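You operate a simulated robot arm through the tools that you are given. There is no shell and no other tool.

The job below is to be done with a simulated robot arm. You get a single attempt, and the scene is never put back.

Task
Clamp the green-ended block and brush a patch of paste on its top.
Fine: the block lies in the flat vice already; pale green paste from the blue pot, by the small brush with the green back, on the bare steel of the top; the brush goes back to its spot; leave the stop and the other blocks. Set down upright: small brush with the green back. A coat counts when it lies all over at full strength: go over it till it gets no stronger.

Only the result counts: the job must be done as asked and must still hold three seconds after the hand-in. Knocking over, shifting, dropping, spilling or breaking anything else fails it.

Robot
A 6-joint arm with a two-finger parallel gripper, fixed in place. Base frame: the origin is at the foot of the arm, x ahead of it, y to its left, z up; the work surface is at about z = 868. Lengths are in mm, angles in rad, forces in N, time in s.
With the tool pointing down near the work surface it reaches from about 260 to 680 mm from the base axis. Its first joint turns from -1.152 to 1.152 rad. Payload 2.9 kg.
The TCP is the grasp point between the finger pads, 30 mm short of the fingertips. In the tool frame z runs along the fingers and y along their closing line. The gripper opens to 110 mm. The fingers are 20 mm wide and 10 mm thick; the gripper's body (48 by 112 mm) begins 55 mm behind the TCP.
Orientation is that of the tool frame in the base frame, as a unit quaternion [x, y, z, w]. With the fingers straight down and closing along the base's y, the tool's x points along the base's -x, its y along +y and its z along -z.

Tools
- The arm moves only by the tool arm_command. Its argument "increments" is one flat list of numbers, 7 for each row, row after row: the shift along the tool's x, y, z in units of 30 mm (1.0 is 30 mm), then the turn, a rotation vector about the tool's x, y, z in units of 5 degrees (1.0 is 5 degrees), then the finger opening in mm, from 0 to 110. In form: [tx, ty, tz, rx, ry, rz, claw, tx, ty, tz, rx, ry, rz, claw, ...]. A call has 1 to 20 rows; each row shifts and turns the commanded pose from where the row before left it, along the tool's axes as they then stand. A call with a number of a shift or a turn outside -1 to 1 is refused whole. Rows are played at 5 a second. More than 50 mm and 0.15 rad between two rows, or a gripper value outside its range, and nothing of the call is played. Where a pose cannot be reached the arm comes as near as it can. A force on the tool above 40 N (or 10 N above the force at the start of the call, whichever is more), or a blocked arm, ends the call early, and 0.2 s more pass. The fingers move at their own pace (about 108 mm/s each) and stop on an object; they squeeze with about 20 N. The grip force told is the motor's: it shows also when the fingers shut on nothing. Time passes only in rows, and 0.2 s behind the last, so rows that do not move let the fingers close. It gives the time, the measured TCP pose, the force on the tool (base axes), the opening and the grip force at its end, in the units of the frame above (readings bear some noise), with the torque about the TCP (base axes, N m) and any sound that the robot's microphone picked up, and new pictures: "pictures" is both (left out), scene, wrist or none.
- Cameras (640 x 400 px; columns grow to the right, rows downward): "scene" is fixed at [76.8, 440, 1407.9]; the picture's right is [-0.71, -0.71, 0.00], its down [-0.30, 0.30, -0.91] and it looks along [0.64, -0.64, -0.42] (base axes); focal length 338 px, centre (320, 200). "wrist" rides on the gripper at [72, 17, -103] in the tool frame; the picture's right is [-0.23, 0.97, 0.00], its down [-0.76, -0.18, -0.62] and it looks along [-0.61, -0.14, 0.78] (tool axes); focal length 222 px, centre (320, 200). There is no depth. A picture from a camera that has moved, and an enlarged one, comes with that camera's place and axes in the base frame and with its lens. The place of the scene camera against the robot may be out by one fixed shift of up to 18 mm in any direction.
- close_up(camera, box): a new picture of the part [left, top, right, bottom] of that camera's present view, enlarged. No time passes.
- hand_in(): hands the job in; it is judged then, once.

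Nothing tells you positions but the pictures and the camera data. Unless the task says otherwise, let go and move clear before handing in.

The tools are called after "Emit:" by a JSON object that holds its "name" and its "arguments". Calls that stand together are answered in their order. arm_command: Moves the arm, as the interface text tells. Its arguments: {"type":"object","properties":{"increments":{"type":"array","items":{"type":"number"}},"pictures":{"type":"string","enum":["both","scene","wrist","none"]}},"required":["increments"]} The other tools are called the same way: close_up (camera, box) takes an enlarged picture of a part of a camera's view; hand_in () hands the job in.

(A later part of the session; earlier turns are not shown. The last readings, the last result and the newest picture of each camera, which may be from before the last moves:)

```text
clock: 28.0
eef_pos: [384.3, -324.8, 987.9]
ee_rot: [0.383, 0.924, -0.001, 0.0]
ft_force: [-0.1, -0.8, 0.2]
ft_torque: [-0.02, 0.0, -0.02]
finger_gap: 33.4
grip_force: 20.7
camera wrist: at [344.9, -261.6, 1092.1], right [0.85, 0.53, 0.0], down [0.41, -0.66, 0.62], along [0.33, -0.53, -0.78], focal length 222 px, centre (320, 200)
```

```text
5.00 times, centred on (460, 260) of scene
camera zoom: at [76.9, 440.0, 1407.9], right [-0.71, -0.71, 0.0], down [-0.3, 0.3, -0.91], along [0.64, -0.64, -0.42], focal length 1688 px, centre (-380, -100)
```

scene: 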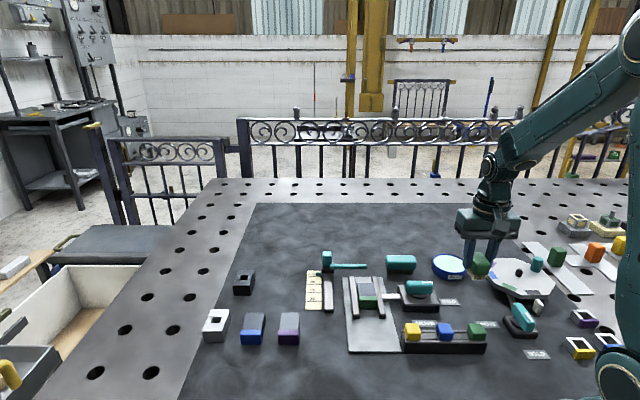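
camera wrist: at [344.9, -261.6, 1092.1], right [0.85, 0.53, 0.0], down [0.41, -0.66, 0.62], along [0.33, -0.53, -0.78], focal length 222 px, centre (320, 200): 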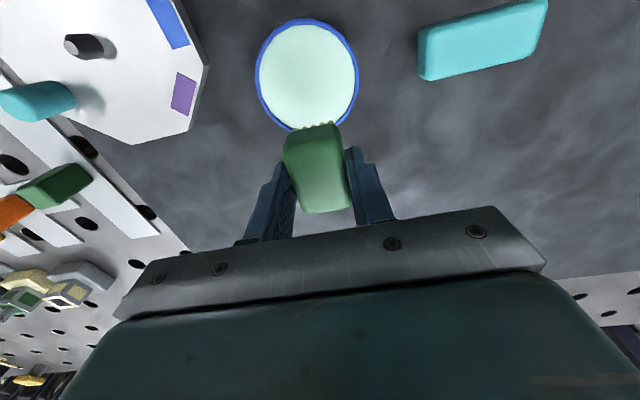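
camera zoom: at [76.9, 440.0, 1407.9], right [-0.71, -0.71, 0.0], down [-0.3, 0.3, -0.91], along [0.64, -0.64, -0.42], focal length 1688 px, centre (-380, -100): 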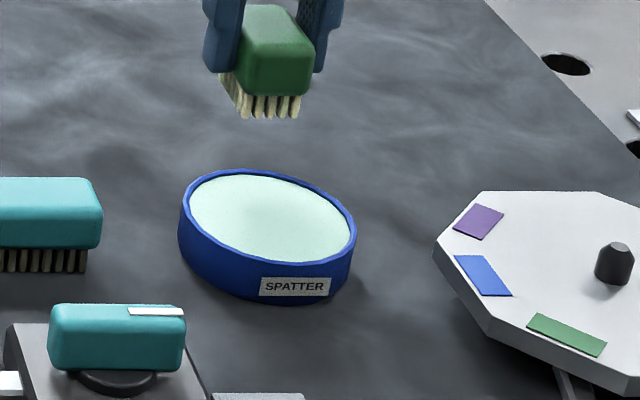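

The pot's centre is at about (356, -297), its inside about 78 mm wide, so the brush fits. I'll centre the brush over it and come down in small steps watching the force.

Emit:
{"name": "arm_command", "arguments": {"increments": [0.7, -0.01, 0, 0, 0, 0, 0, 0.693, 0, 0, 0, 0, 0, 0, 0, 0, 0.7, 0, 0, 0, 0, 0, 0, 0.7, 0, 0, 0, 0, 0, 0, 0, 0, 0, 0, 0], "pictures": "both"}}

Emit:
{"name": "close_up", "arguments": {"camera": "scene", "box": [400, 220, 520, 300]}}

```text
clock: 29.2
eef_pos: [352.9, -295.5, 945.4]
ee_rot: [0.383, 0.924, 0.0, 0.0]
ft_force: [-0.6, 0.8, -0.4]
ft_torque: [-0.02, 0.02, 0.04]
finger_gap: 33.5
grip_force: 19.9
camera wrist: at [313.2, -232.1, 1050.1], right [0.85, 0.53, 0.0], down [0.41, -0.66, 0.62], along [0.33, -0.53, -0.78], focal length 222 px, centre (320, 200)
```

scene: 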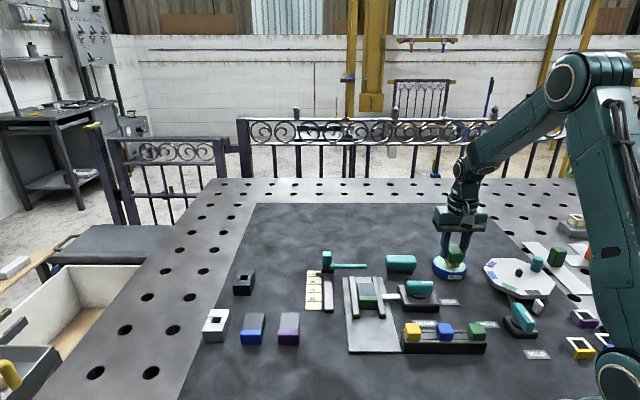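
wrist: 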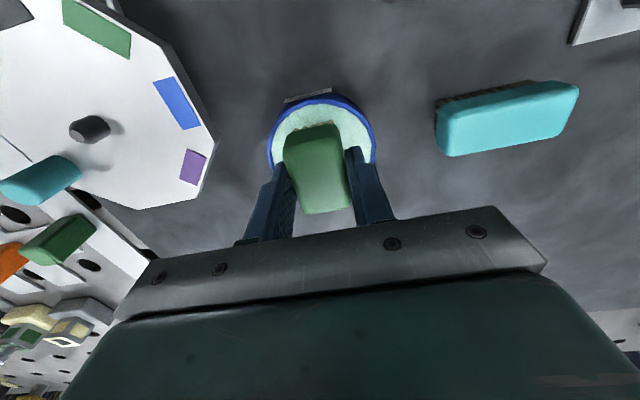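

```text
5.00 times, centred on (460, 260) of scene
camera zoom: at [76.8, 440.0, 1407.9], right [-0.71, -0.71, 0.0], down [-0.3, 0.3, -0.91], along [0.64, -0.64, -0.42], focal length 1688 px, centre (-380, -100)
```

zoom: 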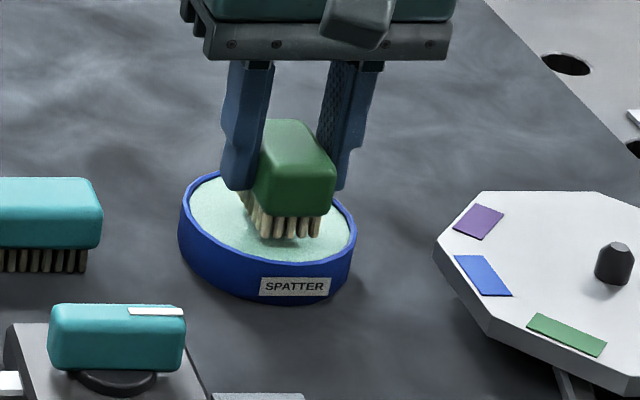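

The brush is over the paste. I'll lower it in small steps and watch the force.

Emit:
{"name": "arm_command", "arguments": {"increments": [0, 0.03, 0.1, 0, 0, 0, 0, 0, 0, 0.1, 0, 0, 0, 0, 0, 0, 0.1, 0, 0, 0, 0, 0, 0, 0, 0, 0, 0, 0], "pictures": "none"}}

Emit:
{"name": "arm_command", "arguments": {"increments": [0, 0, 0.1, 0, 0, 0, 0, 0, 0, 0, 0, 0, 0, 0], "pictures": "scene"}}

Emit:
{"name": "close_up", "arguments": {"camera": "scene", "box": [420, 230, 500, 290]}}

```text
clock: 30.2
eef_pos: [355.3, -296.1, 938.8]
ee_rot: [0.383, 0.924, 0.001, 0.002]
ft_force: [-1.0, 1.7, 7.5]
ft_torque: [0.07, 0.07, 0.03]
finger_gap: 33.5
grip_force: 20.1
```

```text
clock: 30.8
eef_pos: [354.8, -296.1, 937.2]
ee_rot: [0.383, 0.924, 0.0, 0.002]
ft_force: [2.4, 1.2, 19.9]
ft_torque: [0.03, -0.07, 0.01]
finger_gap: 33.9
grip_force: 20.2
```

scene: 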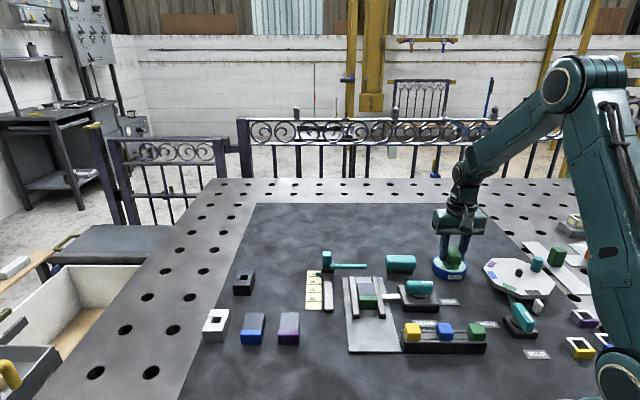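

```text
6.67 times, centred on (460, 260) of scene
camera zoom: at [76.7, 440.2, 1407.8], right [-0.71, -0.71, 0.0], down [-0.3, 0.3, -0.91], along [0.64, -0.64, -0.42], focal length 2251 px, centre (-613, -200)
```

zoom: 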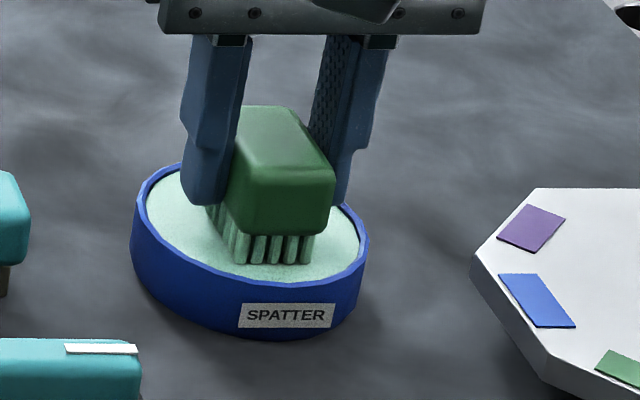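

The bristles took up the pale green paste. I'll lift and carry the brush over to the vice to view the clamped block from above.

Emit:
{"name": "arm_command", "arguments": {"increments": [0, 0, -0.4, 0, 0, 0, 0, 0, 0, -0.95, 0, 0, 0, 0, 0, 0, -0.95, 0, 0, 0, 0, 0.377, 0.89, 0, 0, 0, 0, 0, 0.377, 0.89, 0, 0, 0, 0, 0, 0.377, 0.89, 0, 0, 0, 0, 0, 0.377, 0.89, 0, 0, 0, 0, 0, 0.377, 0.89, 0, 0, 0, 0, 0, 0.377, 0.89, 0, 0, 0, 0, 0, 0.377, 0.89, 0, 0, 0, 0, 0, 0.377, 0.89, 0, 0, 0, 0, 0, 0, 0, 0, 0, 0, 0, 0], "pictures": "both"}}

Emit:
{"name": "close_up", "arguments": {"camera": "wrist", "box": [220, 0, 420, 125]}}

Emit:
{"name": "close_up", "arguments": {"camera": "scene", "box": [320, 220, 440, 320]}}

```text
clock: 33.4
eef_pos: [441.1, -83.2, 1005.2]
ee_rot: [0.382, 0.924, 0.0, 0.0]
ft_force: [0.0, -0.4, -0.2]
ft_torque: [0.0, -0.02, 0.01]
finger_gap: 33.5
grip_force: 19.9
camera wrist: at [401.4, -18.9, 1108.3], right [0.85, 0.53, 0.0], down [0.41, -0.66, 0.62], along [0.33, -0.53, -0.78], focal length 222 px, centre (320, 200)
```

scene: 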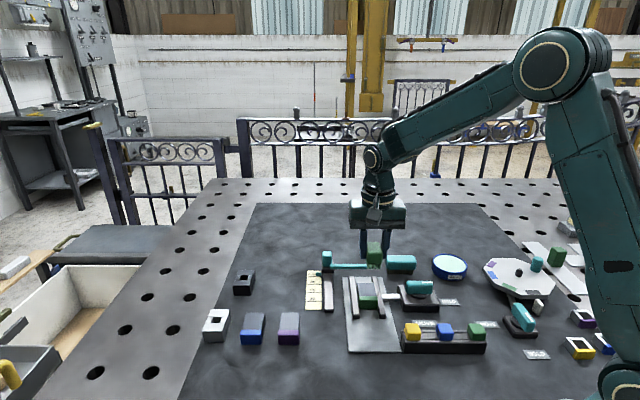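
wrist: 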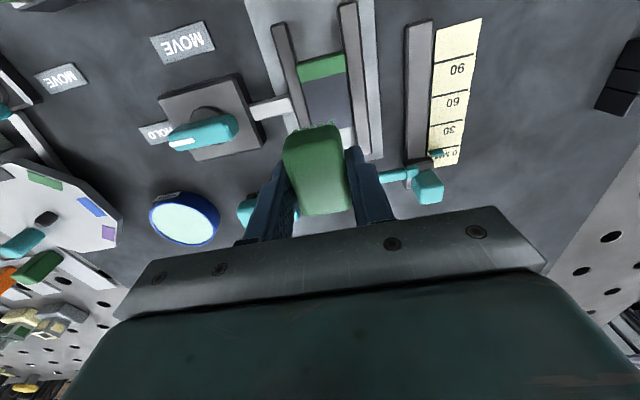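

```text
3.20 times, centred on (320, 62) of wrist
camera zoom: at [401.4, -18.9, 1108.3], right [0.85, 0.53, 0.0], down [0.41, -0.66, 0.62], along [0.33, -0.53, -0.78], focal length 711 px, centre (320, 640)
```

zoom: 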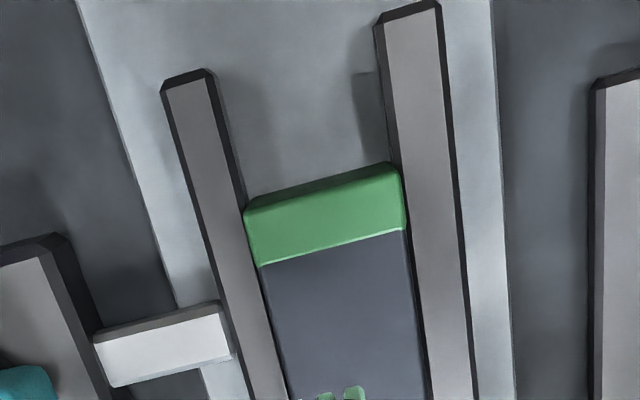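

```text
4.00 times, centred on (380, 270) of scene
camera zoom: at [76.8, 440.0, 1407.9], right [-0.71, -0.71, 0.0], down [-0.3, 0.3, -0.91], along [0.64, -0.64, -0.42], focal length 1351 px, centre (80, -80)
```

zoom: 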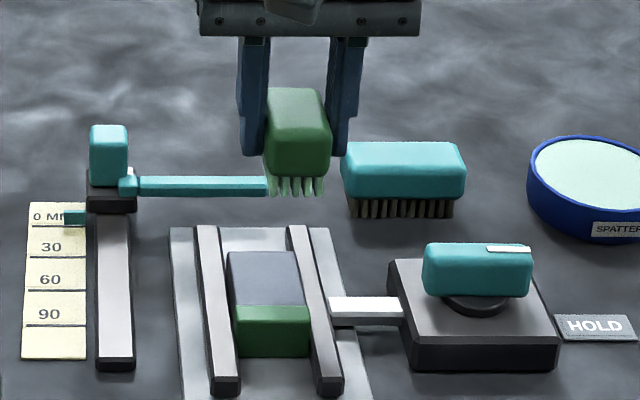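

The block is gripped between both jaws. Its steel part is centred near (439, -64); I'll place the brush above it and come down near the top.

Emit:
{"name": "arm_command", "arguments": {"increments": [0.23, 0.193, 0, 0, 0, 0, 0, 0.23, 0.193, 0, 0, 0, 0, 0, 0, 0, 0.7, 0, 0, 0, 0, 0, 0, 0.6, 0, 0, 0, 0, 0, 0, 0, 0, 0, 0, 0], "pictures": "both"}}

Emit:
{"name": "close_up", "arguments": {"camera": "wrist", "box": [260, 60, 380, 160]}}

Emit:
{"name": "close_up", "arguments": {"camera": "scene", "box": [330, 230, 420, 320]}}

```text
clock: 34.6
eef_pos: [440.3, -60.8, 964.1]
ee_rot: [0.383, 0.924, -0.001, 0.0]
ft_force: [0.1, -0.4, -0.6]
ft_torque: [0.01, 0.01, -0.03]
finger_gap: 33.4
grip_force: 19.5
camera wrist: at [400.8, 1.9, 1068.1], right [0.85, 0.53, 0.0], down [0.41, -0.66, 0.62], along [0.33, -0.53, -0.78], focal length 222 px, centre (320, 200)
```

scene: 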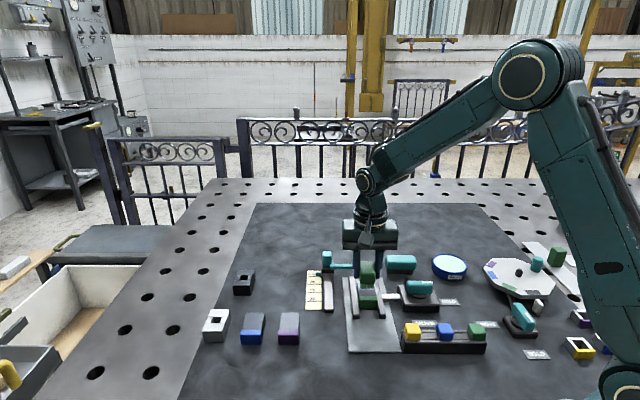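
wrist: 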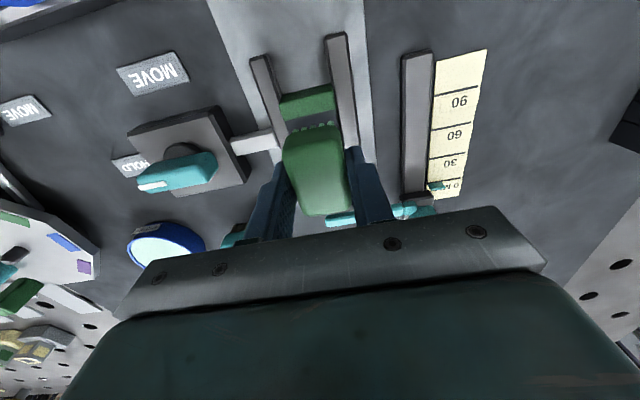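

```text
4.00 times, centred on (320, 110) of wrist
camera zoom: at [400.8, 1.9, 1068.1], right [0.85, 0.53, 0.0], down [0.41, -0.66, 0.62], along [0.33, -0.53, -0.78], focal length 888 px, centre (320, 560)
```

zoom: 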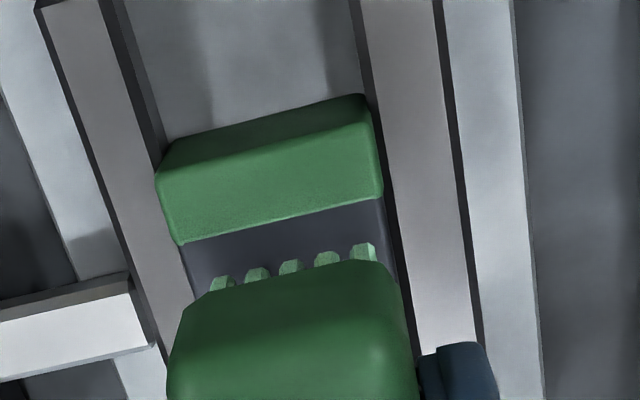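

```text
4.44 times, centred on (375, 275) of scene
camera zoom: at [76.9, 440.0, 1407.9], right [-0.71, -0.71, 0.0], down [-0.3, 0.3, -0.91], along [0.64, -0.64, -0.42], focal length 1501 px, centre (76, -133)
```

zoom: 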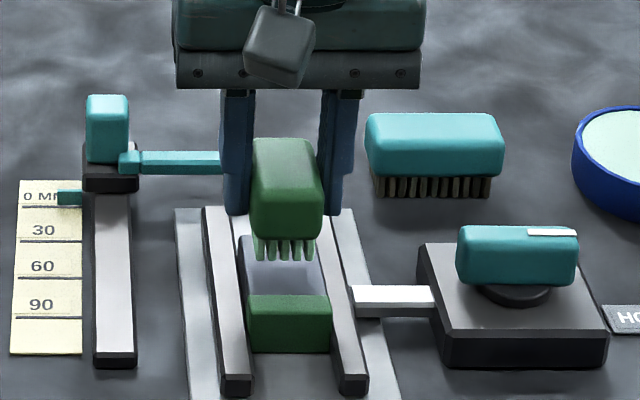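

The brush lines up over the steel part with its front row just short of the green end. I'll lower gently until it touches.

Emit:
{"name": "arm_command", "arguments": {"increments": [0, 0, 0.13, 0, 0, 0, 0, 0, 0, 0.13, 0, 0, 0, 0, 0, 0, 0.1, 0, 0, 0, 0, 0, 0, 0, 0, 0, 0, 0], "pictures": "none"}}

Emit:
{"name": "arm_command", "arguments": {"increments": [0, 0, 0.07, 0, 0, 0, 0, 0, 0, 0, 0, 0, 0, 0], "pictures": "wrist"}}

Emit:
{"name": "close_up", "arguments": {"camera": "wrist", "box": [260, 60, 380, 160]}}

Emit:
{"name": "close_up", "arguments": {"camera": "scene", "box": [330, 230, 420, 320]}}

```text
clock: 35.6
eef_pos: [440.0, -62.1, 955.7]
ee_rot: [0.382, 0.924, 0.0, 0.0]
ft_force: [0.3, -0.7, -0.1]
ft_torque: [0.02, 0.03, 0.02]
finger_gap: 33.4
grip_force: 19.4
```

```text
clock: 36.2
eef_pos: [439.5, -62.3, 952.4]
ee_rot: [0.383, 0.924, 0.0, 0.002]
ft_force: [0.1, -0.3, -0.5]
ft_torque: [-0.01, 0.0, 0.03]
finger_gap: 33.7
grip_force: 19.9
camera wrist: at [400.5, 1.1, 1057.0], right [0.85, 0.53, 0.0], down [0.41, -0.66, 0.62], along [0.33, -0.53, -0.78], focal length 222 px, centre (320, 200)
```

wrist: 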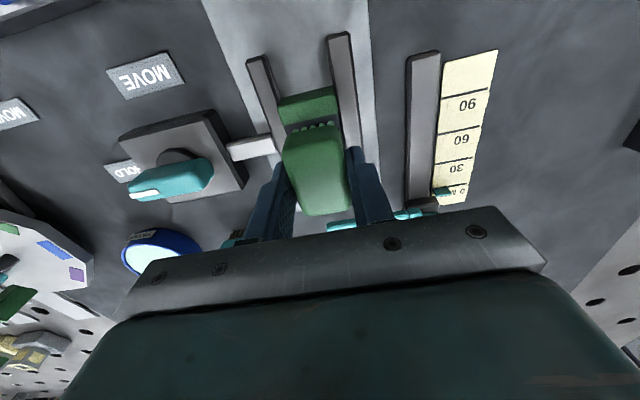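

```text
4.00 times, centred on (320, 110) of wrist
camera zoom: at [400.5, 1.1, 1057.0], right [0.85, 0.53, 0.0], down [0.41, -0.66, 0.62], along [0.33, -0.53, -0.78], focal length 888 px, centre (320, 560)
```

zoom: 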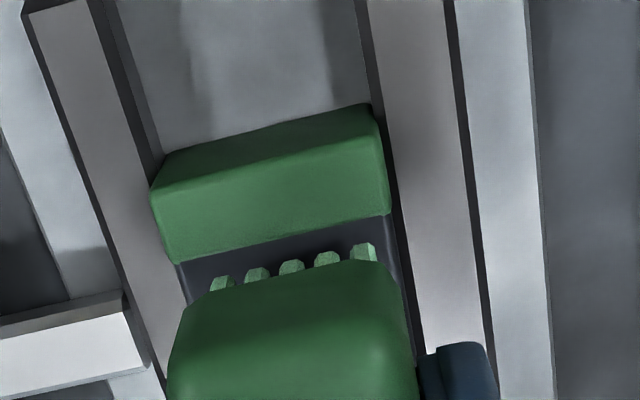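

```text
4.44 times, centred on (375, 275) of scene
camera zoom: at [76.9, 440.0, 1407.9], right [-0.71, -0.71, 0.0], down [-0.3, 0.3, -0.91], along [0.64, -0.64, -0.42], focal length 1501 px, centre (76, -133)
```

zoom: 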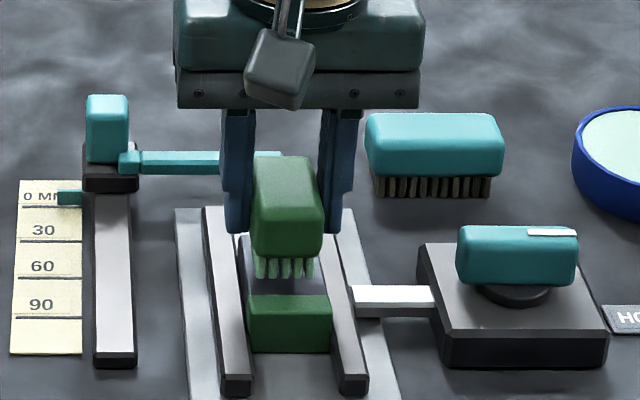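

There is no contact yet, so the block top is lower than I took it to be. I'll keep coming down in small steps.

Emit:
{"name": "arm_command", "arguments": {"increments": [0, 0, 0.1, 0, 0, 0, 0, 0, 0, 0.1, 0, 0, 0, 0, 0, 0, 0, 0, 0, 0, 0], "pictures": "none"}}

Emit:
{"name": "arm_command", "arguments": {"increments": [0, 0, 0.1, 0, 0, 0, 0, 0, 0, 0, 0, 0, 0, 0], "pictures": "wrist"}}

Emit:
{"name": "close_up", "arguments": {"camera": "wrist", "box": [260, 60, 380, 160]}}

```text
clock: 37.0
eef_pos: [440.6, -62.7, 946.9]
ee_rot: [0.383, 0.924, 0.0, 0.0]
ft_force: [0.5, -0.8, 0.6]
ft_torque: [0.0, 0.0, 0.01]
finger_gap: 33.2
grip_force: 20.1
```

```text
clock: 37.6
eef_pos: [441.3, -60.7, 945.3]
ee_rot: [0.383, 0.924, 0.001, 0.0]
ft_force: [-1.8, -0.9, 5.3]
ft_torque: [-0.08, -0.05, 0.0]
finger_gap: 33.2
grip_force: 20.3
camera wrist: at [401.5, 2.0, 1048.4], right [0.85, 0.53, 0.0], down [0.41, -0.66, 0.62], along [0.33, -0.53, -0.78], focal length 222 px, centre (320, 200)
```

wrist: 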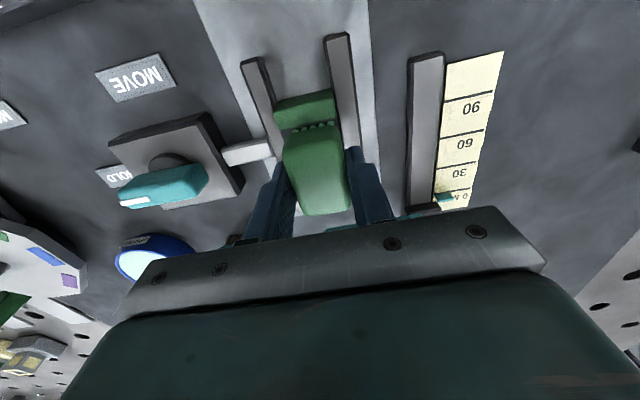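

```text
4.00 times, centred on (320, 110) of wrist
camera zoom: at [401.5, 2.0, 1048.4], right [0.85, 0.53, 0.0], down [0.41, -0.66, 0.62], along [0.33, -0.53, -0.78], focal length 888 px, centre (320, 560)
```

zoom: 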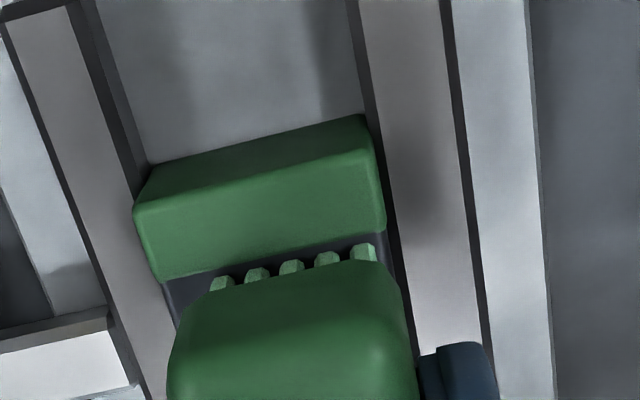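

The bristles now touch the steel (about 5 N), with their front row about 2 mm short of the green end. I'll sweep back and forth over the steel area.

Emit:
{"name": "arm_command", "arguments": {"increments": [0.05, 0, 0, 0, 0, 0, 0, 0, 0.083, 0, 0, 0, 0, 0, -0.1667, 0, 0, 0, 0, 0, 0, -0.1667, 0, 0, 0, 0, 0, 0, 0, -0.133, 0, 0, 0, 0, 0, 0.1667, 0, 0, 0, 0, 0, 0, 0.1667, 0, 0, 0, 0, 0, 0, 0, -0.133, 0, 0, 0, 0, 0, -0.1667, 0, 0, 0, 0, 0, 0, -0.1667, 0, 0, 0, 0, 0, 0, 0, -0.117, 0, 0, 0, 0, 0, 0.1667, 0, 0, 0, 0, 0, 0, 0.1667, 0, 0, 0, 0, 0, 0, 0, 0.133, 0, 0, 0, 0, 0, -0.1667, 0, 0, 0, 0, 0, 0, -0.1667, 0, 0, 0, 0, 0, 0, 0, 0.133, 0, 0, 0, 0, 0, 0.1667, 0, 0, 0, 0, 0, 0, 0.1333, 0, 0, 0, 0, 0, 0, 0, 0.033, 0, 0, 0, 0, 0], "pictures": "both"}}

Emit:
{"name": "close_up", "arguments": {"camera": "wrist", "box": [260, 60, 380, 160]}}

Emit:
{"name": "close_up", "arguments": {"camera": "scene", "box": [330, 230, 420, 320]}}

```text
clock: 41.8
eef_pos: [438.4, -60.9, 943.0]
ee_rot: [0.383, 0.924, -0.001, -0.003]
ft_force: [-0.8, -1.7, 0.9]
ft_torque: [-0.02, -0.02, 0.01]
finger_gap: 33.4
grip_force: 19.7
camera wrist: at [399.3, 1.3, 1047.4], right [0.85, 0.53, 0.0], down [0.42, -0.66, 0.62], along [0.33, -0.53, -0.78], focal length 222 px, centre (320, 200)
```

scene: 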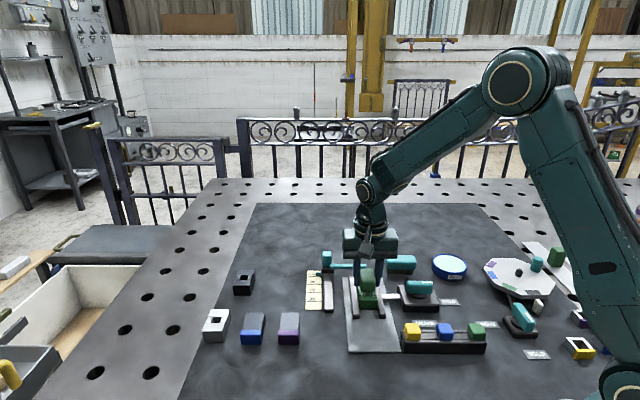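
wrist: 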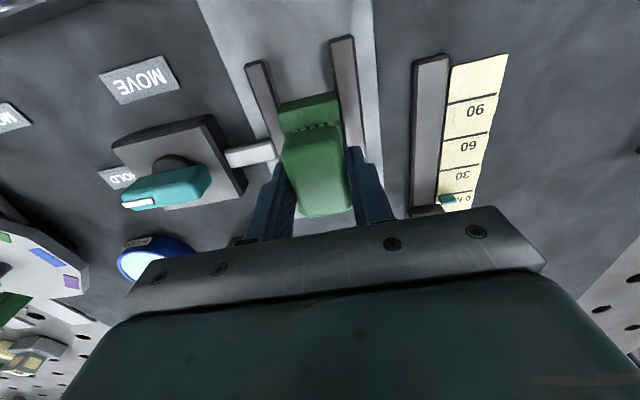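

```text
4.00 times, centred on (320, 110) of wrist
camera zoom: at [399.3, 1.3, 1047.4], right [0.85, 0.53, 0.0], down [0.42, -0.66, 0.62], along [0.33, -0.53, -0.78], focal length 888 px, centre (320, 560)
```

zoom: 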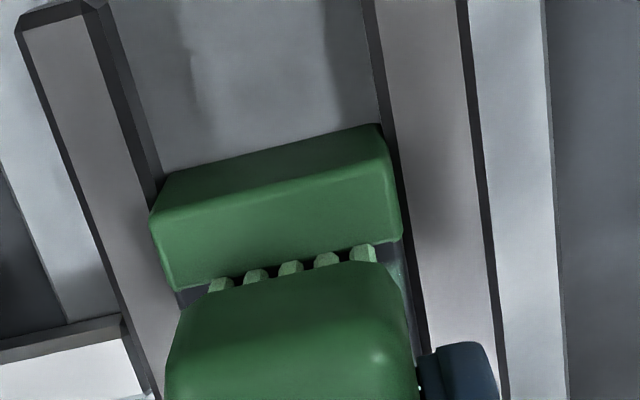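

```text
4.44 times, centred on (375, 275) of scene
camera zoom: at [76.8, 440.0, 1407.9], right [-0.71, -0.71, 0.0], down [-0.3, 0.3, -0.91], along [0.64, -0.64, -0.42], focal length 1501 px, centre (76, -133)
```

zoom: 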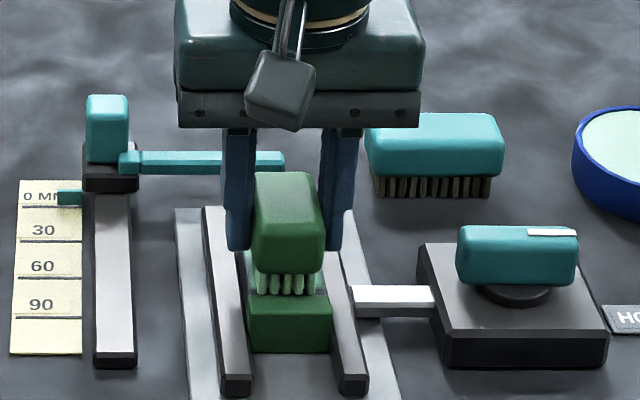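

I'll lift and step back to see how the coat lies.

Emit:
{"name": "arm_command", "arguments": {"increments": [0, 0, -0.7, 0, 0, 0, 0, 0, 0, -1, 0, 0, 0, 0, -0.85, 0, 0, 0, 0, 0, 0, -0.85, 0, 0, 0, 0, 0, 0, 0, 0, 0, 0, 0, 0, 0], "pictures": "wrist"}}

Emit:
{"name": "close_up", "arguments": {"camera": "wrist", "box": [250, 20, 390, 125]}}

Emit:
{"name": "close_up", "arguments": {"camera": "scene", "box": [340, 240, 410, 320]}}

```text
clock: 43.0
eef_pos: [473.4, -97.7, 994.8]
ee_rot: [0.382, 0.924, 0.0, 0.0]
ft_force: [0.1, -0.1, -0.3]
ft_torque: [0.01, -0.03, -0.02]
finger_gap: 33.4
grip_force: 20.2
camera wrist: at [434.0, -35.3, 1098.3], right [0.85, 0.53, 0.0], down [0.41, -0.66, 0.62], along [0.33, -0.53, -0.78], focal length 222 px, centre (320, 200)
```

wrist: 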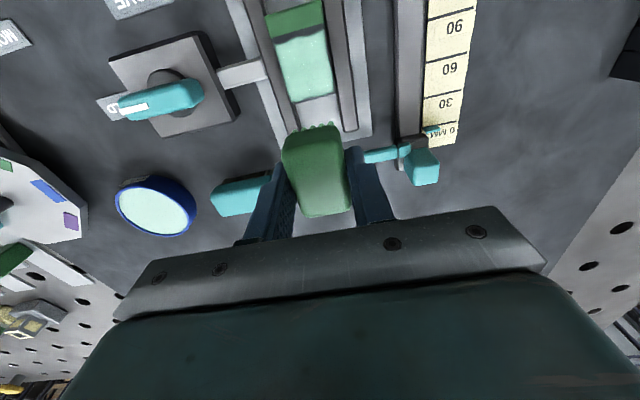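

```text
3.81 times, centred on (320, 72) of wrist
camera zoom: at [434.0, -35.3, 1098.3], right [0.85, 0.53, 0.0], down [0.41, -0.66, 0.62], along [0.33, -0.53, -0.78], focal length 846 px, centre (320, 686)
```

zoom: 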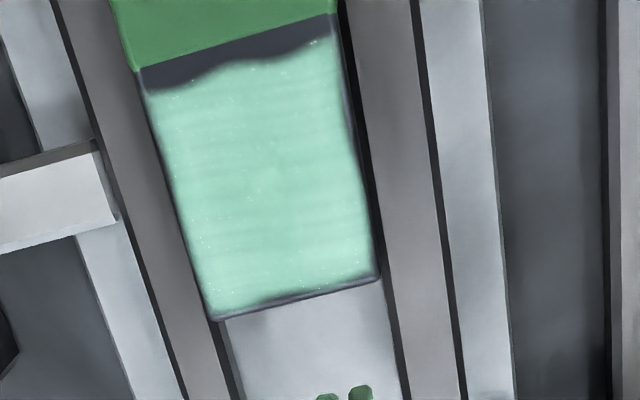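

```text
5.00 times, centred on (375, 280) of scene
camera zoom: at [76.9, 440.0, 1407.9], right [-0.71, -0.71, 0.0], down [-0.3, 0.3, -0.91], along [0.64, -0.64, -0.42], focal length 1688 px, centre (45, -200)
```

zoom: 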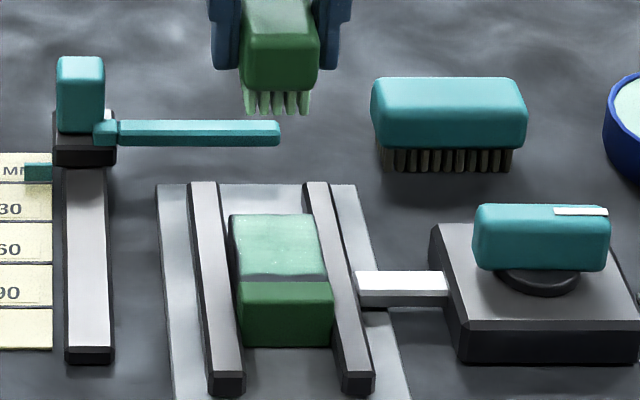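

Most of the steel is coated evenly. A strip of about 5 mm by the green end and thin margins at the far and right edges are still bare, so the paint footprint is smaller than the bristles. I'll go back and extend the sweep.

Emit:
{"name": "arm_command", "arguments": {"increments": [0.7917, 0, 0, 0, 0, 0, 0, 0.7917, 0, 0, 0, 0, 0, 0, 0, 0, 0.85, 0, 0, 0, 0, 0, 0, 0.6, 0, 0, 0, 0, 0, 0, 0.2, 0, 0, 0, 0, 0, 0, 0.1, 0, 0, 0, 0, 0, 0, 0, 0, 0, 0, 0], "pictures": "none"}}

Emit:
{"name": "arm_command", "arguments": {"increments": [0, 0.133, 0, 0, 0, 0, 0, 0.1667, 0, 0, 0, 0, 0, 0, 0.1333, 0, 0, 0, 0, 0, 0, 0, -0.133, 0, 0, 0, 0, 0, 0, -0.15, 0, 0, 0, 0, 0, 0, -0.15, 0, 0, 0, 0, 0, -0.2, 0, 0, 0, 0, 0, 0, -0.2, 0, 0, 0, 0, 0, 0, -0.1667, 0, 0, 0, 0, 0, 0, 0, 0.15, 0, 0, 0, 0, 0, 0, 0.15, 0, 0, 0, 0, 0, 0, 0.133, 0, 0, 0, 0, 0, 0.2, 0, 0, 0, 0, 0, 0, 0.1667, 0, 0, 0, 0, 0, 0, 0.2, 0, 0, 0, 0, 0, 0, 0, -0.133, 0, 0, 0, 0, 0, 0, -0.15, 0, 0, 0, 0, 0, 0, -0.15, 0, 0, 0, 0, 0, -0.2, 0.15, 0, 0, 0, 0, 0, -0.1667, 0.15, 0, 0, 0, 0, 0], "pictures": "none"}}

Emit:
{"name": "arm_command", "arguments": {"increments": [0, 0, -0.8, 0, 0, 0, 0, 0, 0, -1, 0, 0, 0, 0, -0.8, 0, 0, 0, 0, 0, 0, -0.8, 0, 0, 0, 0, 0, 0, 0, 0, 0, 0, 0, 0, 0], "pictures": "wrist"}}

Emit:
{"name": "close_up", "arguments": {"camera": "wrist", "box": [250, 0, 390, 105]}}

Emit:
{"name": "close_up", "arguments": {"camera": "scene", "box": [340, 240, 410, 320]}}

```text
clock: 44.6
eef_pos: [442.9, -64.3, 942.5]
ee_rot: [0.383, 0.924, 0.0, 0.0]
ft_force: [0.0, 0.3, -0.2]
ft_torque: [0.02, -0.02, -0.01]
finger_gap: 33.6
grip_force: 19.8
```

```text
clock: 48.8
eef_pos: [443.4, -66.6, 942.1]
ee_rot: [0.383, 0.924, 0.0, -0.001]
ft_force: [-1.9, -0.6, 4.4]
ft_torque: [-0.05, 0.02, -0.02]
finger_gap: 33.5
grip_force: 20.0
```

```text
clock: 50.0
eef_pos: [477.7, -98.3, 996.9]
ee_rot: [0.383, 0.924, 0.0, 0.0]
ft_force: [0.3, 1.2, 0.4]
ft_torque: [0.01, 0.0, -0.03]
finger_gap: 33.4
grip_force: 19.9
camera wrist: at [437.6, -34.5, 1100.6], right [0.85, 0.53, 0.0], down [0.41, -0.66, 0.62], along [0.33, -0.53, -0.78], focal length 222 px, centre (320, 200)
```

wrist: 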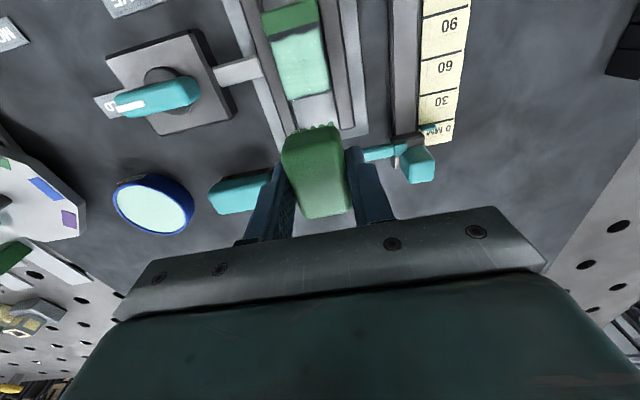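

```text
3.81 times, centred on (320, 52) of wrist
camera zoom: at [437.6, -34.5, 1100.6], right [0.85, 0.53, 0.0], down [0.41, -0.66, 0.62], along [0.33, -0.53, -0.78], focal length 846 px, centre (320, 762)
```

zoom: 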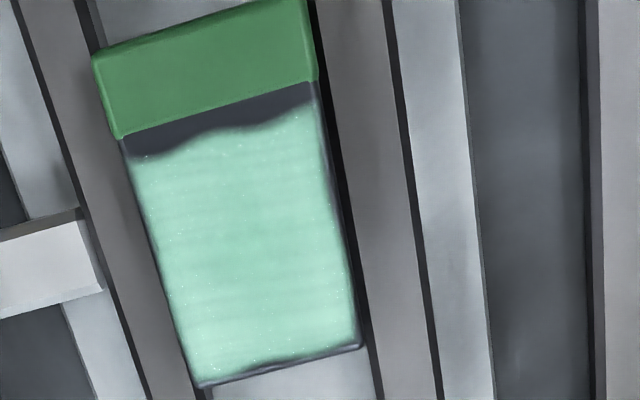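

```text
5.00 times, centred on (375, 280) of scene
camera zoom: at [76.9, 440.0, 1407.9], right [-0.71, -0.71, 0.0], down [-0.3, 0.3, -0.91], along [0.64, -0.64, -0.42], focal length 1688 px, centre (45, -200)
```

zoom: 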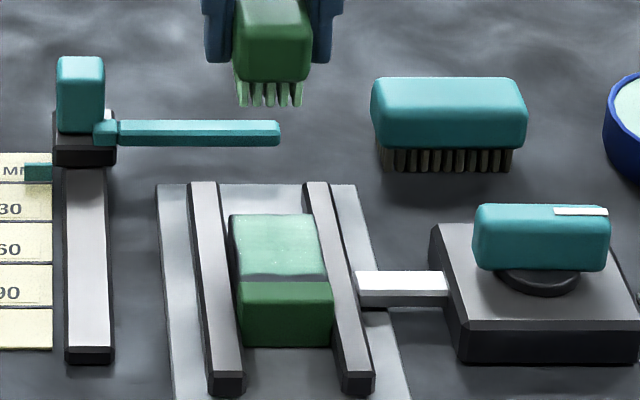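

The bare strip by the green end has not changed, and the touchdown showed little force, so contact was probably partial. I'll go back directly onto that strip with slightly more pressure and check the contact.

Emit:
{"name": "arm_command", "arguments": {"increments": [0.6557, 0, 0, 0, 0, 0, 0, 0.6557, 0, 0, 0, 0, 0, 0, 0.6557, 0, 0, 0, 0, 0, 0, 0, 0, 0.85, 0, 0, 0, 0, 0, 0, 0.7, 0, 0, 0, 0, 0, 0, 0.25, 0, 0, 0, 0, 0, 0, 0.033, 0, 0, 0, 0, 0, 0, 0, 0, 0, 0, 0], "pictures": "wrist"}}

Emit:
{"name": "close_up", "arguments": {"camera": "wrist", "box": [260, 60, 380, 160]}}

Emit:
{"name": "close_up", "arguments": {"camera": "scene", "box": [340, 240, 410, 320]}}

```text
clock: 51.8
eef_pos: [436.5, -57.5, 941.5]
ee_rot: [0.382, 0.924, 0.001, 0.001]
ft_force: [-0.3, 4.1, 9.5]
ft_torque: [0.11, 0.11, 0.0]
finger_gap: 33.3
grip_force: 20.0
camera wrist: at [396.7, 5.0, 1045.9], right [0.85, 0.53, 0.0], down [0.41, -0.66, 0.62], along [0.33, -0.53, -0.78], focal length 222 px, centre (320, 200)
```

wrist: 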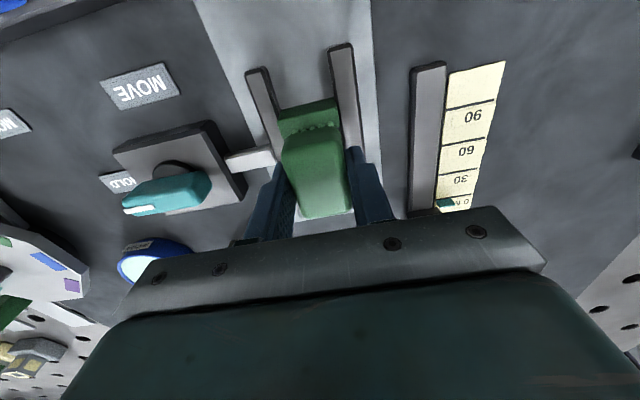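

```text
4.00 times, centred on (320, 110) of wrist
camera zoom: at [396.7, 5.0, 1045.9], right [0.85, 0.53, 0.0], down [0.41, -0.66, 0.62], along [0.33, -0.53, -0.78], focal length 888 px, centre (320, 560)
```

zoom: 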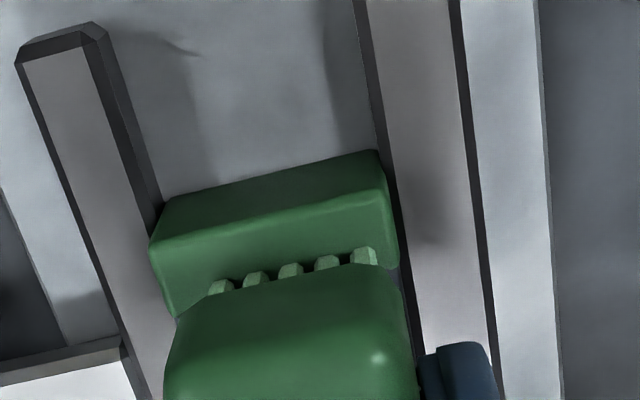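

```text
5.00 times, centred on (375, 280) of scene
camera zoom: at [76.7, 440.1, 1407.8], right [-0.71, -0.71, 0.0], down [-0.3, 0.3, -0.91], along [0.64, -0.64, -0.42], focal length 1688 px, centre (45, -200)
```

zoom: 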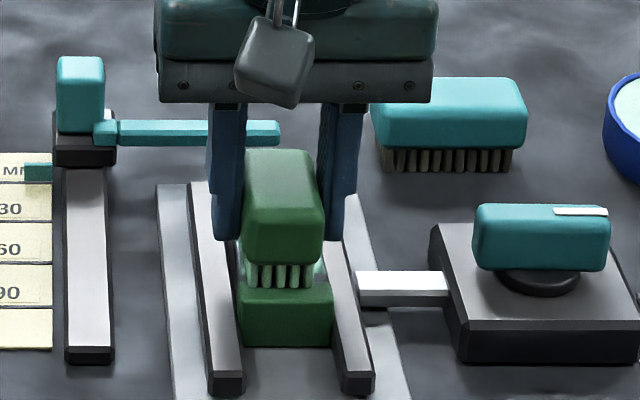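

Contact is firm at about 9 N. I'll sweep crosswise along the strip, then lift and look.

Emit:
{"name": "arm_command", "arguments": {"increments": [0, 0.133, 0, 0, 0, 0, 0, 0, -0.15, 0, 0, 0, 0, 0, 0, -0.15, 0, 0, 0, 0, 0, 0, -0.15, 0, 0, 0, 0, 0, 0, 0.15, 0, 0, 0, 0, 0, 0, 0.15, 0, 0, 0, 0, 0, 0, 0.15, 0, 0, 0, 0, 0, -0.067, -0.15, 0, 0, 0, 0, 0, 0, -0.15, 0, 0, 0, 0, 0, 0, -0.15, 0, 0, 0, 0, 0, 0, 0.317, 0, 0, 0, 0, 0], "pictures": "none"}}

Emit:
{"name": "arm_command", "arguments": {"increments": [0, 0, -0.8, 0, 0, 0, 0, 0, 0, -1, 0, 0, 0, 0, -0.8, 0, 0, 0, 0, 0, 0, -0.8, 0, 0, 0, 0, 0, 0, 0, 0, 0, 0, 0, 0, 0], "pictures": "wrist"}}

Emit:
{"name": "close_up", "arguments": {"camera": "wrist", "box": [250, 20, 390, 125]}}

Emit:
{"name": "close_up", "arguments": {"camera": "scene", "box": [350, 260, 400, 310]}}

```text
clock: 54.2
eef_pos: [437.9, -61.1, 942.7]
ee_rot: [0.384, 0.923, 0.0, 0.001]
ft_force: [-5.1, -4.5, 15.9]
ft_torque: [-0.13, 0.14, -0.01]
finger_gap: 33.6
grip_force: 20.1
```

```text
clock: 55.4
eef_pos: [472.8, -95.8, 994.2]
ee_rot: [0.382, 0.924, 0.0, 0.0]
ft_force: [0.5, 0.2, -0.4]
ft_torque: [0.0, 0.0, 0.01]
finger_gap: 33.4
grip_force: 19.6
camera wrist: at [433.2, -32.0, 1097.8], right [0.85, 0.53, 0.0], down [0.41, -0.66, 0.62], along [0.33, -0.53, -0.78], focal length 222 px, centre (320, 200)
```

wrist: 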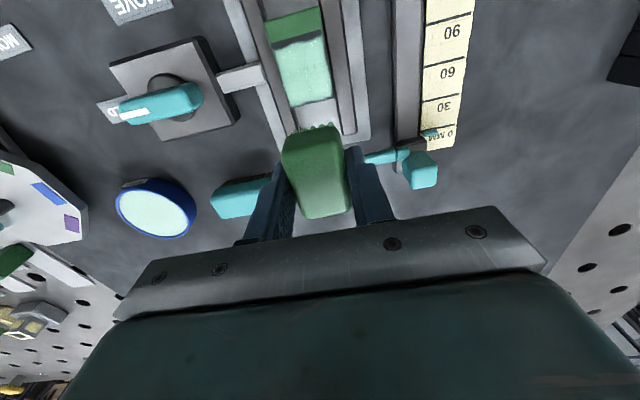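

```text
3.81 times, centred on (320, 72) of wrist
camera zoom: at [433.2, -32.0, 1097.8], right [0.85, 0.53, 0.0], down [0.41, -0.66, 0.62], along [0.33, -0.53, -0.78], focal length 846 px, centre (320, 686)
```

zoom: 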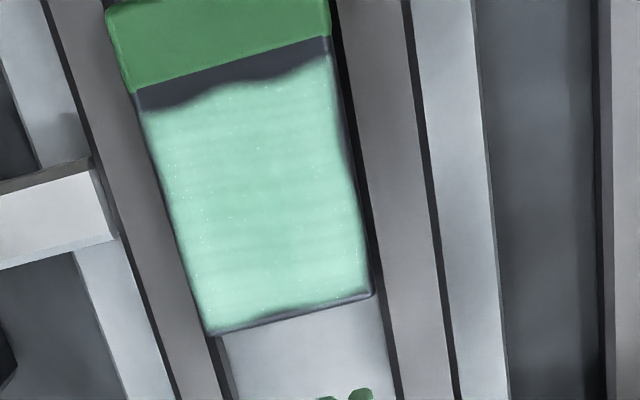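

```text
8.00 times, centred on (375, 285) of scene
camera zoom: at [76.9, 440.0, 1407.9], right [-0.71, -0.71, 0.0], down [-0.3, 0.3, -0.91], along [0.64, -0.64, -0.42], focal length 2701 px, centre (-120, -480)
```

zoom: 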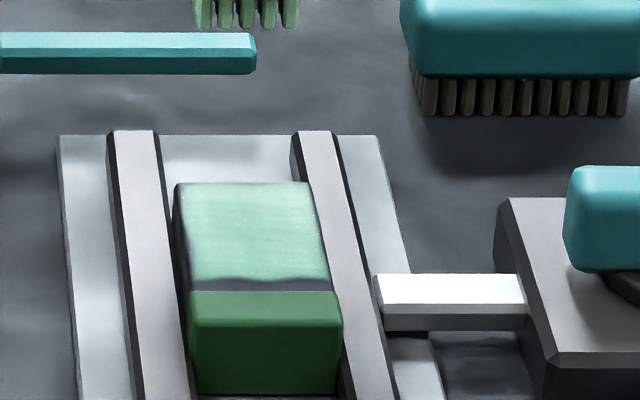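

The coat's edge shape stays the same, so it looks like a fixed patch area whose strength builds up. I'll look closer at the strength.

Emit:
{"name": "close_up", "arguments": {"camera": "wrist", "box": [265, 25, 345, 110]}}

Emit:
{"name": "close_up", "arguments": {"camera": "scene", "box": [360, 270, 390, 300]}}

Emit:
{"name": "close_up", "arguments": {"camera": "wrist", "box": [110, 160, 210, 250]}}

Emit:
{"name": "close_up", "arguments": {"camera": "scene", "box": [350, 230, 400, 265]}}

```text
4.71 times, centred on (305, 68) of wrist
camera zoom: at [433.2, -32.0, 1097.8], right [0.85, 0.53, 0.0], down [0.41, -0.66, 0.62], along [0.33, -0.53, -0.78], focal length 1045 px, centre (391, 824)
```

zoom: 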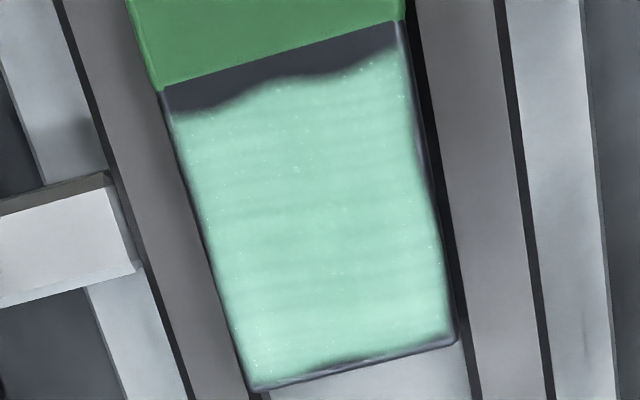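

```text
13.33 times, centred on (375, 285) of scene
camera zoom: at [76.9, 440.0, 1407.9], right [-0.71, -0.71, 0.0], down [-0.3, 0.3, -0.91], along [0.64, -0.64, -0.42], focal length 4502 px, centre (-413, -933)
```

zoom: 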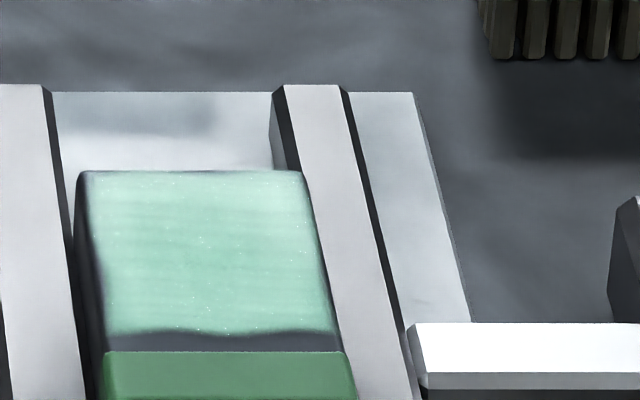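

```text
4.44 times, centred on (160, 205) of wrist
camera zoom: at [433.2, -32.0, 1097.8], right [0.85, 0.53, 0.0], down [0.41, -0.66, 0.62], along [0.33, -0.53, -0.78], focal length 987 px, centre (1031, 178)
```

zoom: 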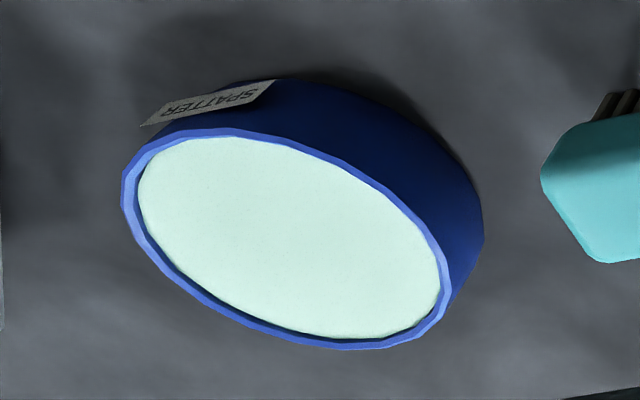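

```text
11.43 times, centred on (375, 248) of scene
camera zoom: at [76.9, 440.0, 1407.9], right [-0.71, -0.71, 0.0], down [-0.3, 0.3, -0.91], along [0.64, -0.64, -0.42], focal length 3859 px, centre (-309, -343)
```

zoom: 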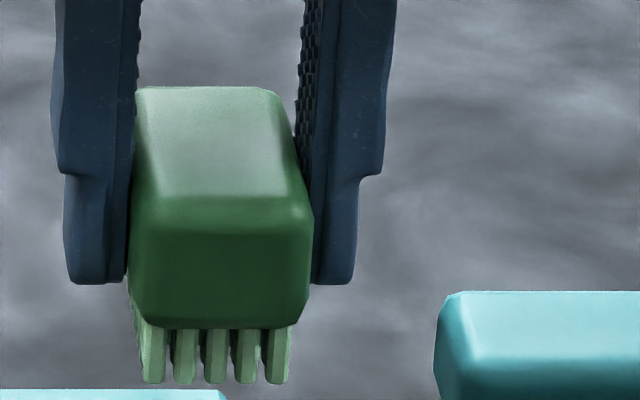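

The coat looks solid, but I need to confirm it no longer strengthens. I'll dip the brush again and make a full pass with firm contact, comparing against the fixed scene picture.

Emit:
{"name": "arm_command", "arguments": {"increments": [0, 0, -0.3, 0, 0, 0, 0, -0.25, -0.941, 0, 0, 0, 0, 0, -0.25, -0.941, 0, 0, 0, 0, 0, -0.25, -0.941, 0, 0, 0, 0, 0, -0.25, -0.941, 0, 0, 0, 0, 0, -0.25, -0.941, 0, 0, 0, 0, 0, -0.25, -0.941, 0, 0, 0, 0, 0, -0.25, -0.941, 0, 0, 0, 0, 0, -0.25, -0.941, 0, 0, 0, 0, 0, 0, 0, 0, 0, 0, 0, 0, 0, 0, 0.8, 0, 0, 0, 0, 0, 0, 0.9, 0, 0, 0, 0, 0, 0, 0, 0, 0, 0, 0], "pictures": "both"}}

Emit:
{"name": "close_up", "arguments": {"camera": "scene", "box": [420, 220, 500, 290]}}

```text
clock: 58.2
eef_pos: [354.6, -296.6, 950.9]
ee_rot: [0.383, 0.924, 0.0, 0.0]
ft_force: [0.3, -0.7, -0.3]
ft_torque: [-0.01, -0.02, -0.04]
finger_gap: 33.5
grip_force: 19.9
camera wrist: at [315.3, -232.4, 1054.8], right [0.85, 0.53, 0.0], down [0.41, -0.66, 0.62], along [0.33, -0.53, -0.78], focal length 222 px, centre (320, 200)
```

scene: 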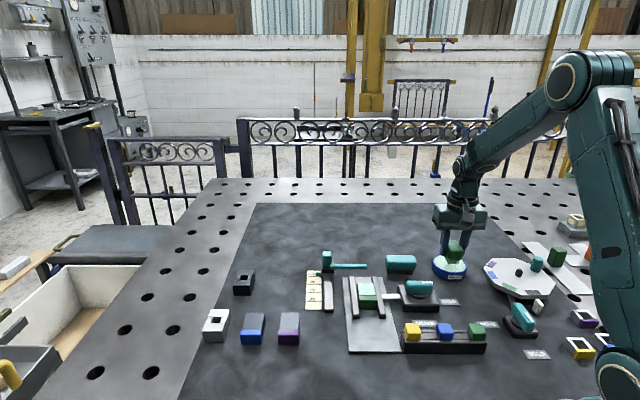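
wrist: 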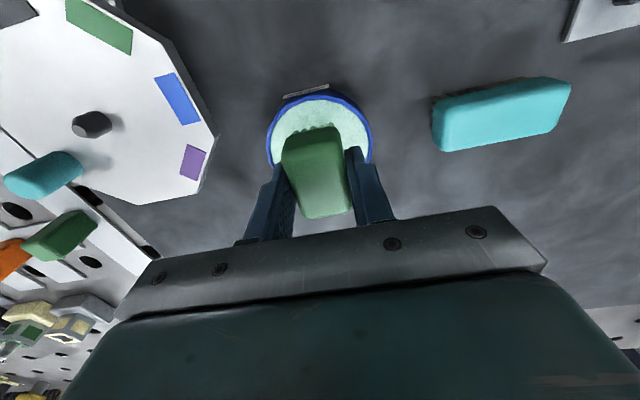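

```text
5.71 times, centred on (460, 255) of scene
camera zoom: at [76.9, 440.0, 1407.9], right [-0.71, -0.71, 0.0], down [-0.3, 0.3, -0.91], along [0.64, -0.64, -0.42], focal length 1930 px, centre (-480, -114)
```

zoom: 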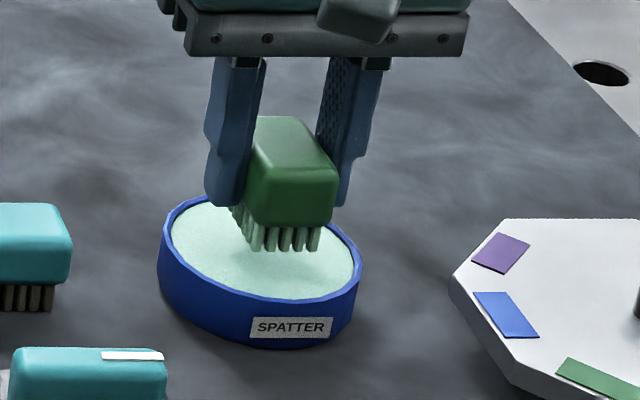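

I'll record the unobstructed coat for comparison and dip the brush.

Emit:
{"name": "close_up", "arguments": {"camera": "scene", "box": [340, 265, 400, 315]}}

Emit:
{"name": "arm_command", "arguments": {"increments": [0, 0, 0.2, 0, 0, 0, 0, 0, 0, 0.1, 0, 0, 0, 0, 0, 0, 0.1, 0, 0, 0, 0, 0, 0, 0.05, 0, 0, 0, 0, 0, 0, 0, 0, 0, 0, 0], "pictures": "none"}}

```text
8.00 times, centred on (370, 290) of scene
camera zoom: at [76.9, 440.0, 1407.9], right [-0.71, -0.71, 0.0], down [-0.3, 0.3, -0.91], along [0.64, -0.64, -0.42], focal length 2701 px, centre (-80, -520)
```

zoom: 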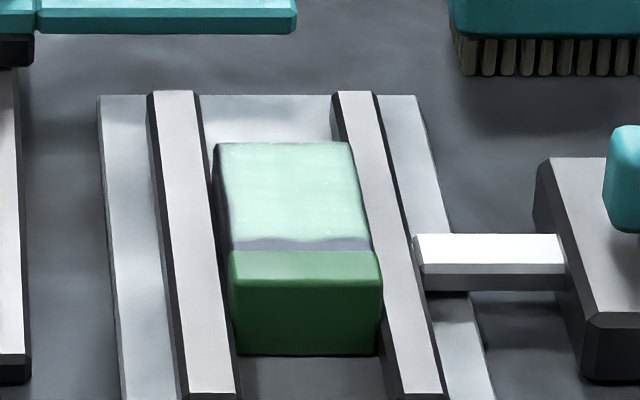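

```text
clock: 59.4
eef_pos: [353.9, -297.0, 939.4]
ee_rot: [0.383, 0.924, 0.0, -0.001]
ft_force: [-0.9, 0.2, -0.3]
ft_torque: [0.0, -0.01, -0.01]
finger_gap: 33.3
grip_force: 19.6
```

There's no contact yet since the brush has slid up slightly in the grip. I'll go a few mm lower.

Emit:
{"name": "arm_command", "arguments": {"increments": [0, 0, 0.1, 0, 0, 0, 0, 0, 0, 0.05, 0, 0, 0, 0, 0, 0, 0, 0, 0, 0, 0], "pictures": "none"}}

Emit:
{"name": "arm_command", "arguments": {"increments": [0, 0, 0.05, 0, 0, 0, 0, 0, 0, 0, 0, 0, 0, 0], "pictures": "scene"}}

Emit:
{"name": "close_up", "arguments": {"camera": "scene", "box": [420, 220, 500, 290]}}

```text
clock: 60.2
eef_pos: [354.1, -296.3, 934.6]
ee_rot: [0.383, 0.924, 0.0, 0.0]
ft_force: [-0.6, 0.2, 3.3]
ft_torque: [-0.03, 0.06, -0.02]
finger_gap: 33.5
grip_force: 19.7
```

```text
clock: 60.8
eef_pos: [353.7, -295.5, 932.5]
ee_rot: [0.383, 0.924, -0.001, 0.001]
ft_force: [-5.3, 2.2, 18.3]
ft_torque: [0.08, 0.14, -0.01]
finger_gap: 33.3
grip_force: 20.4
```

scene: 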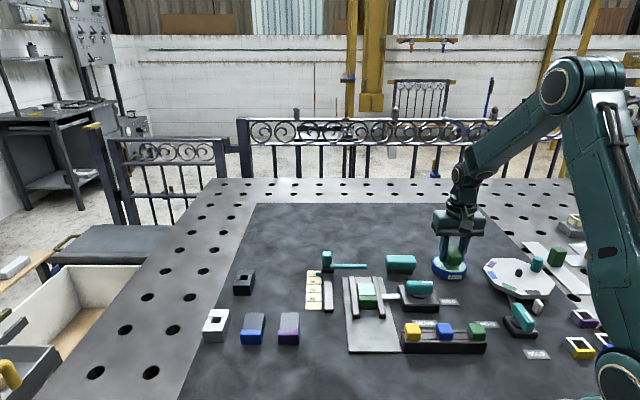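

```text
5.71 times, centred on (460, 255) of scene
camera zoom: at [76.5, 440.2, 1407.8], right [-0.71, -0.71, 0.0], down [-0.3, 0.3, -0.91], along [0.64, -0.64, -0.42], focal length 1930 px, centre (-480, -114)
```

zoom: 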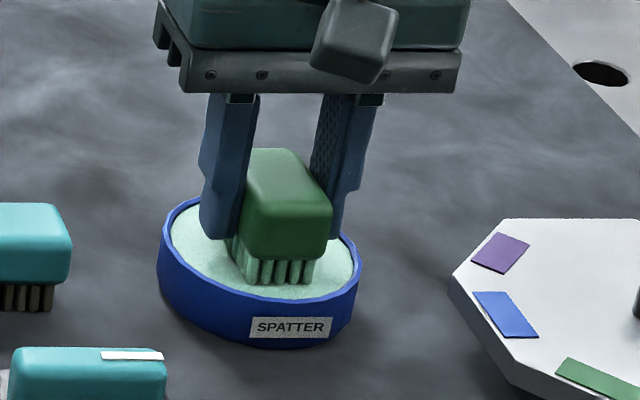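

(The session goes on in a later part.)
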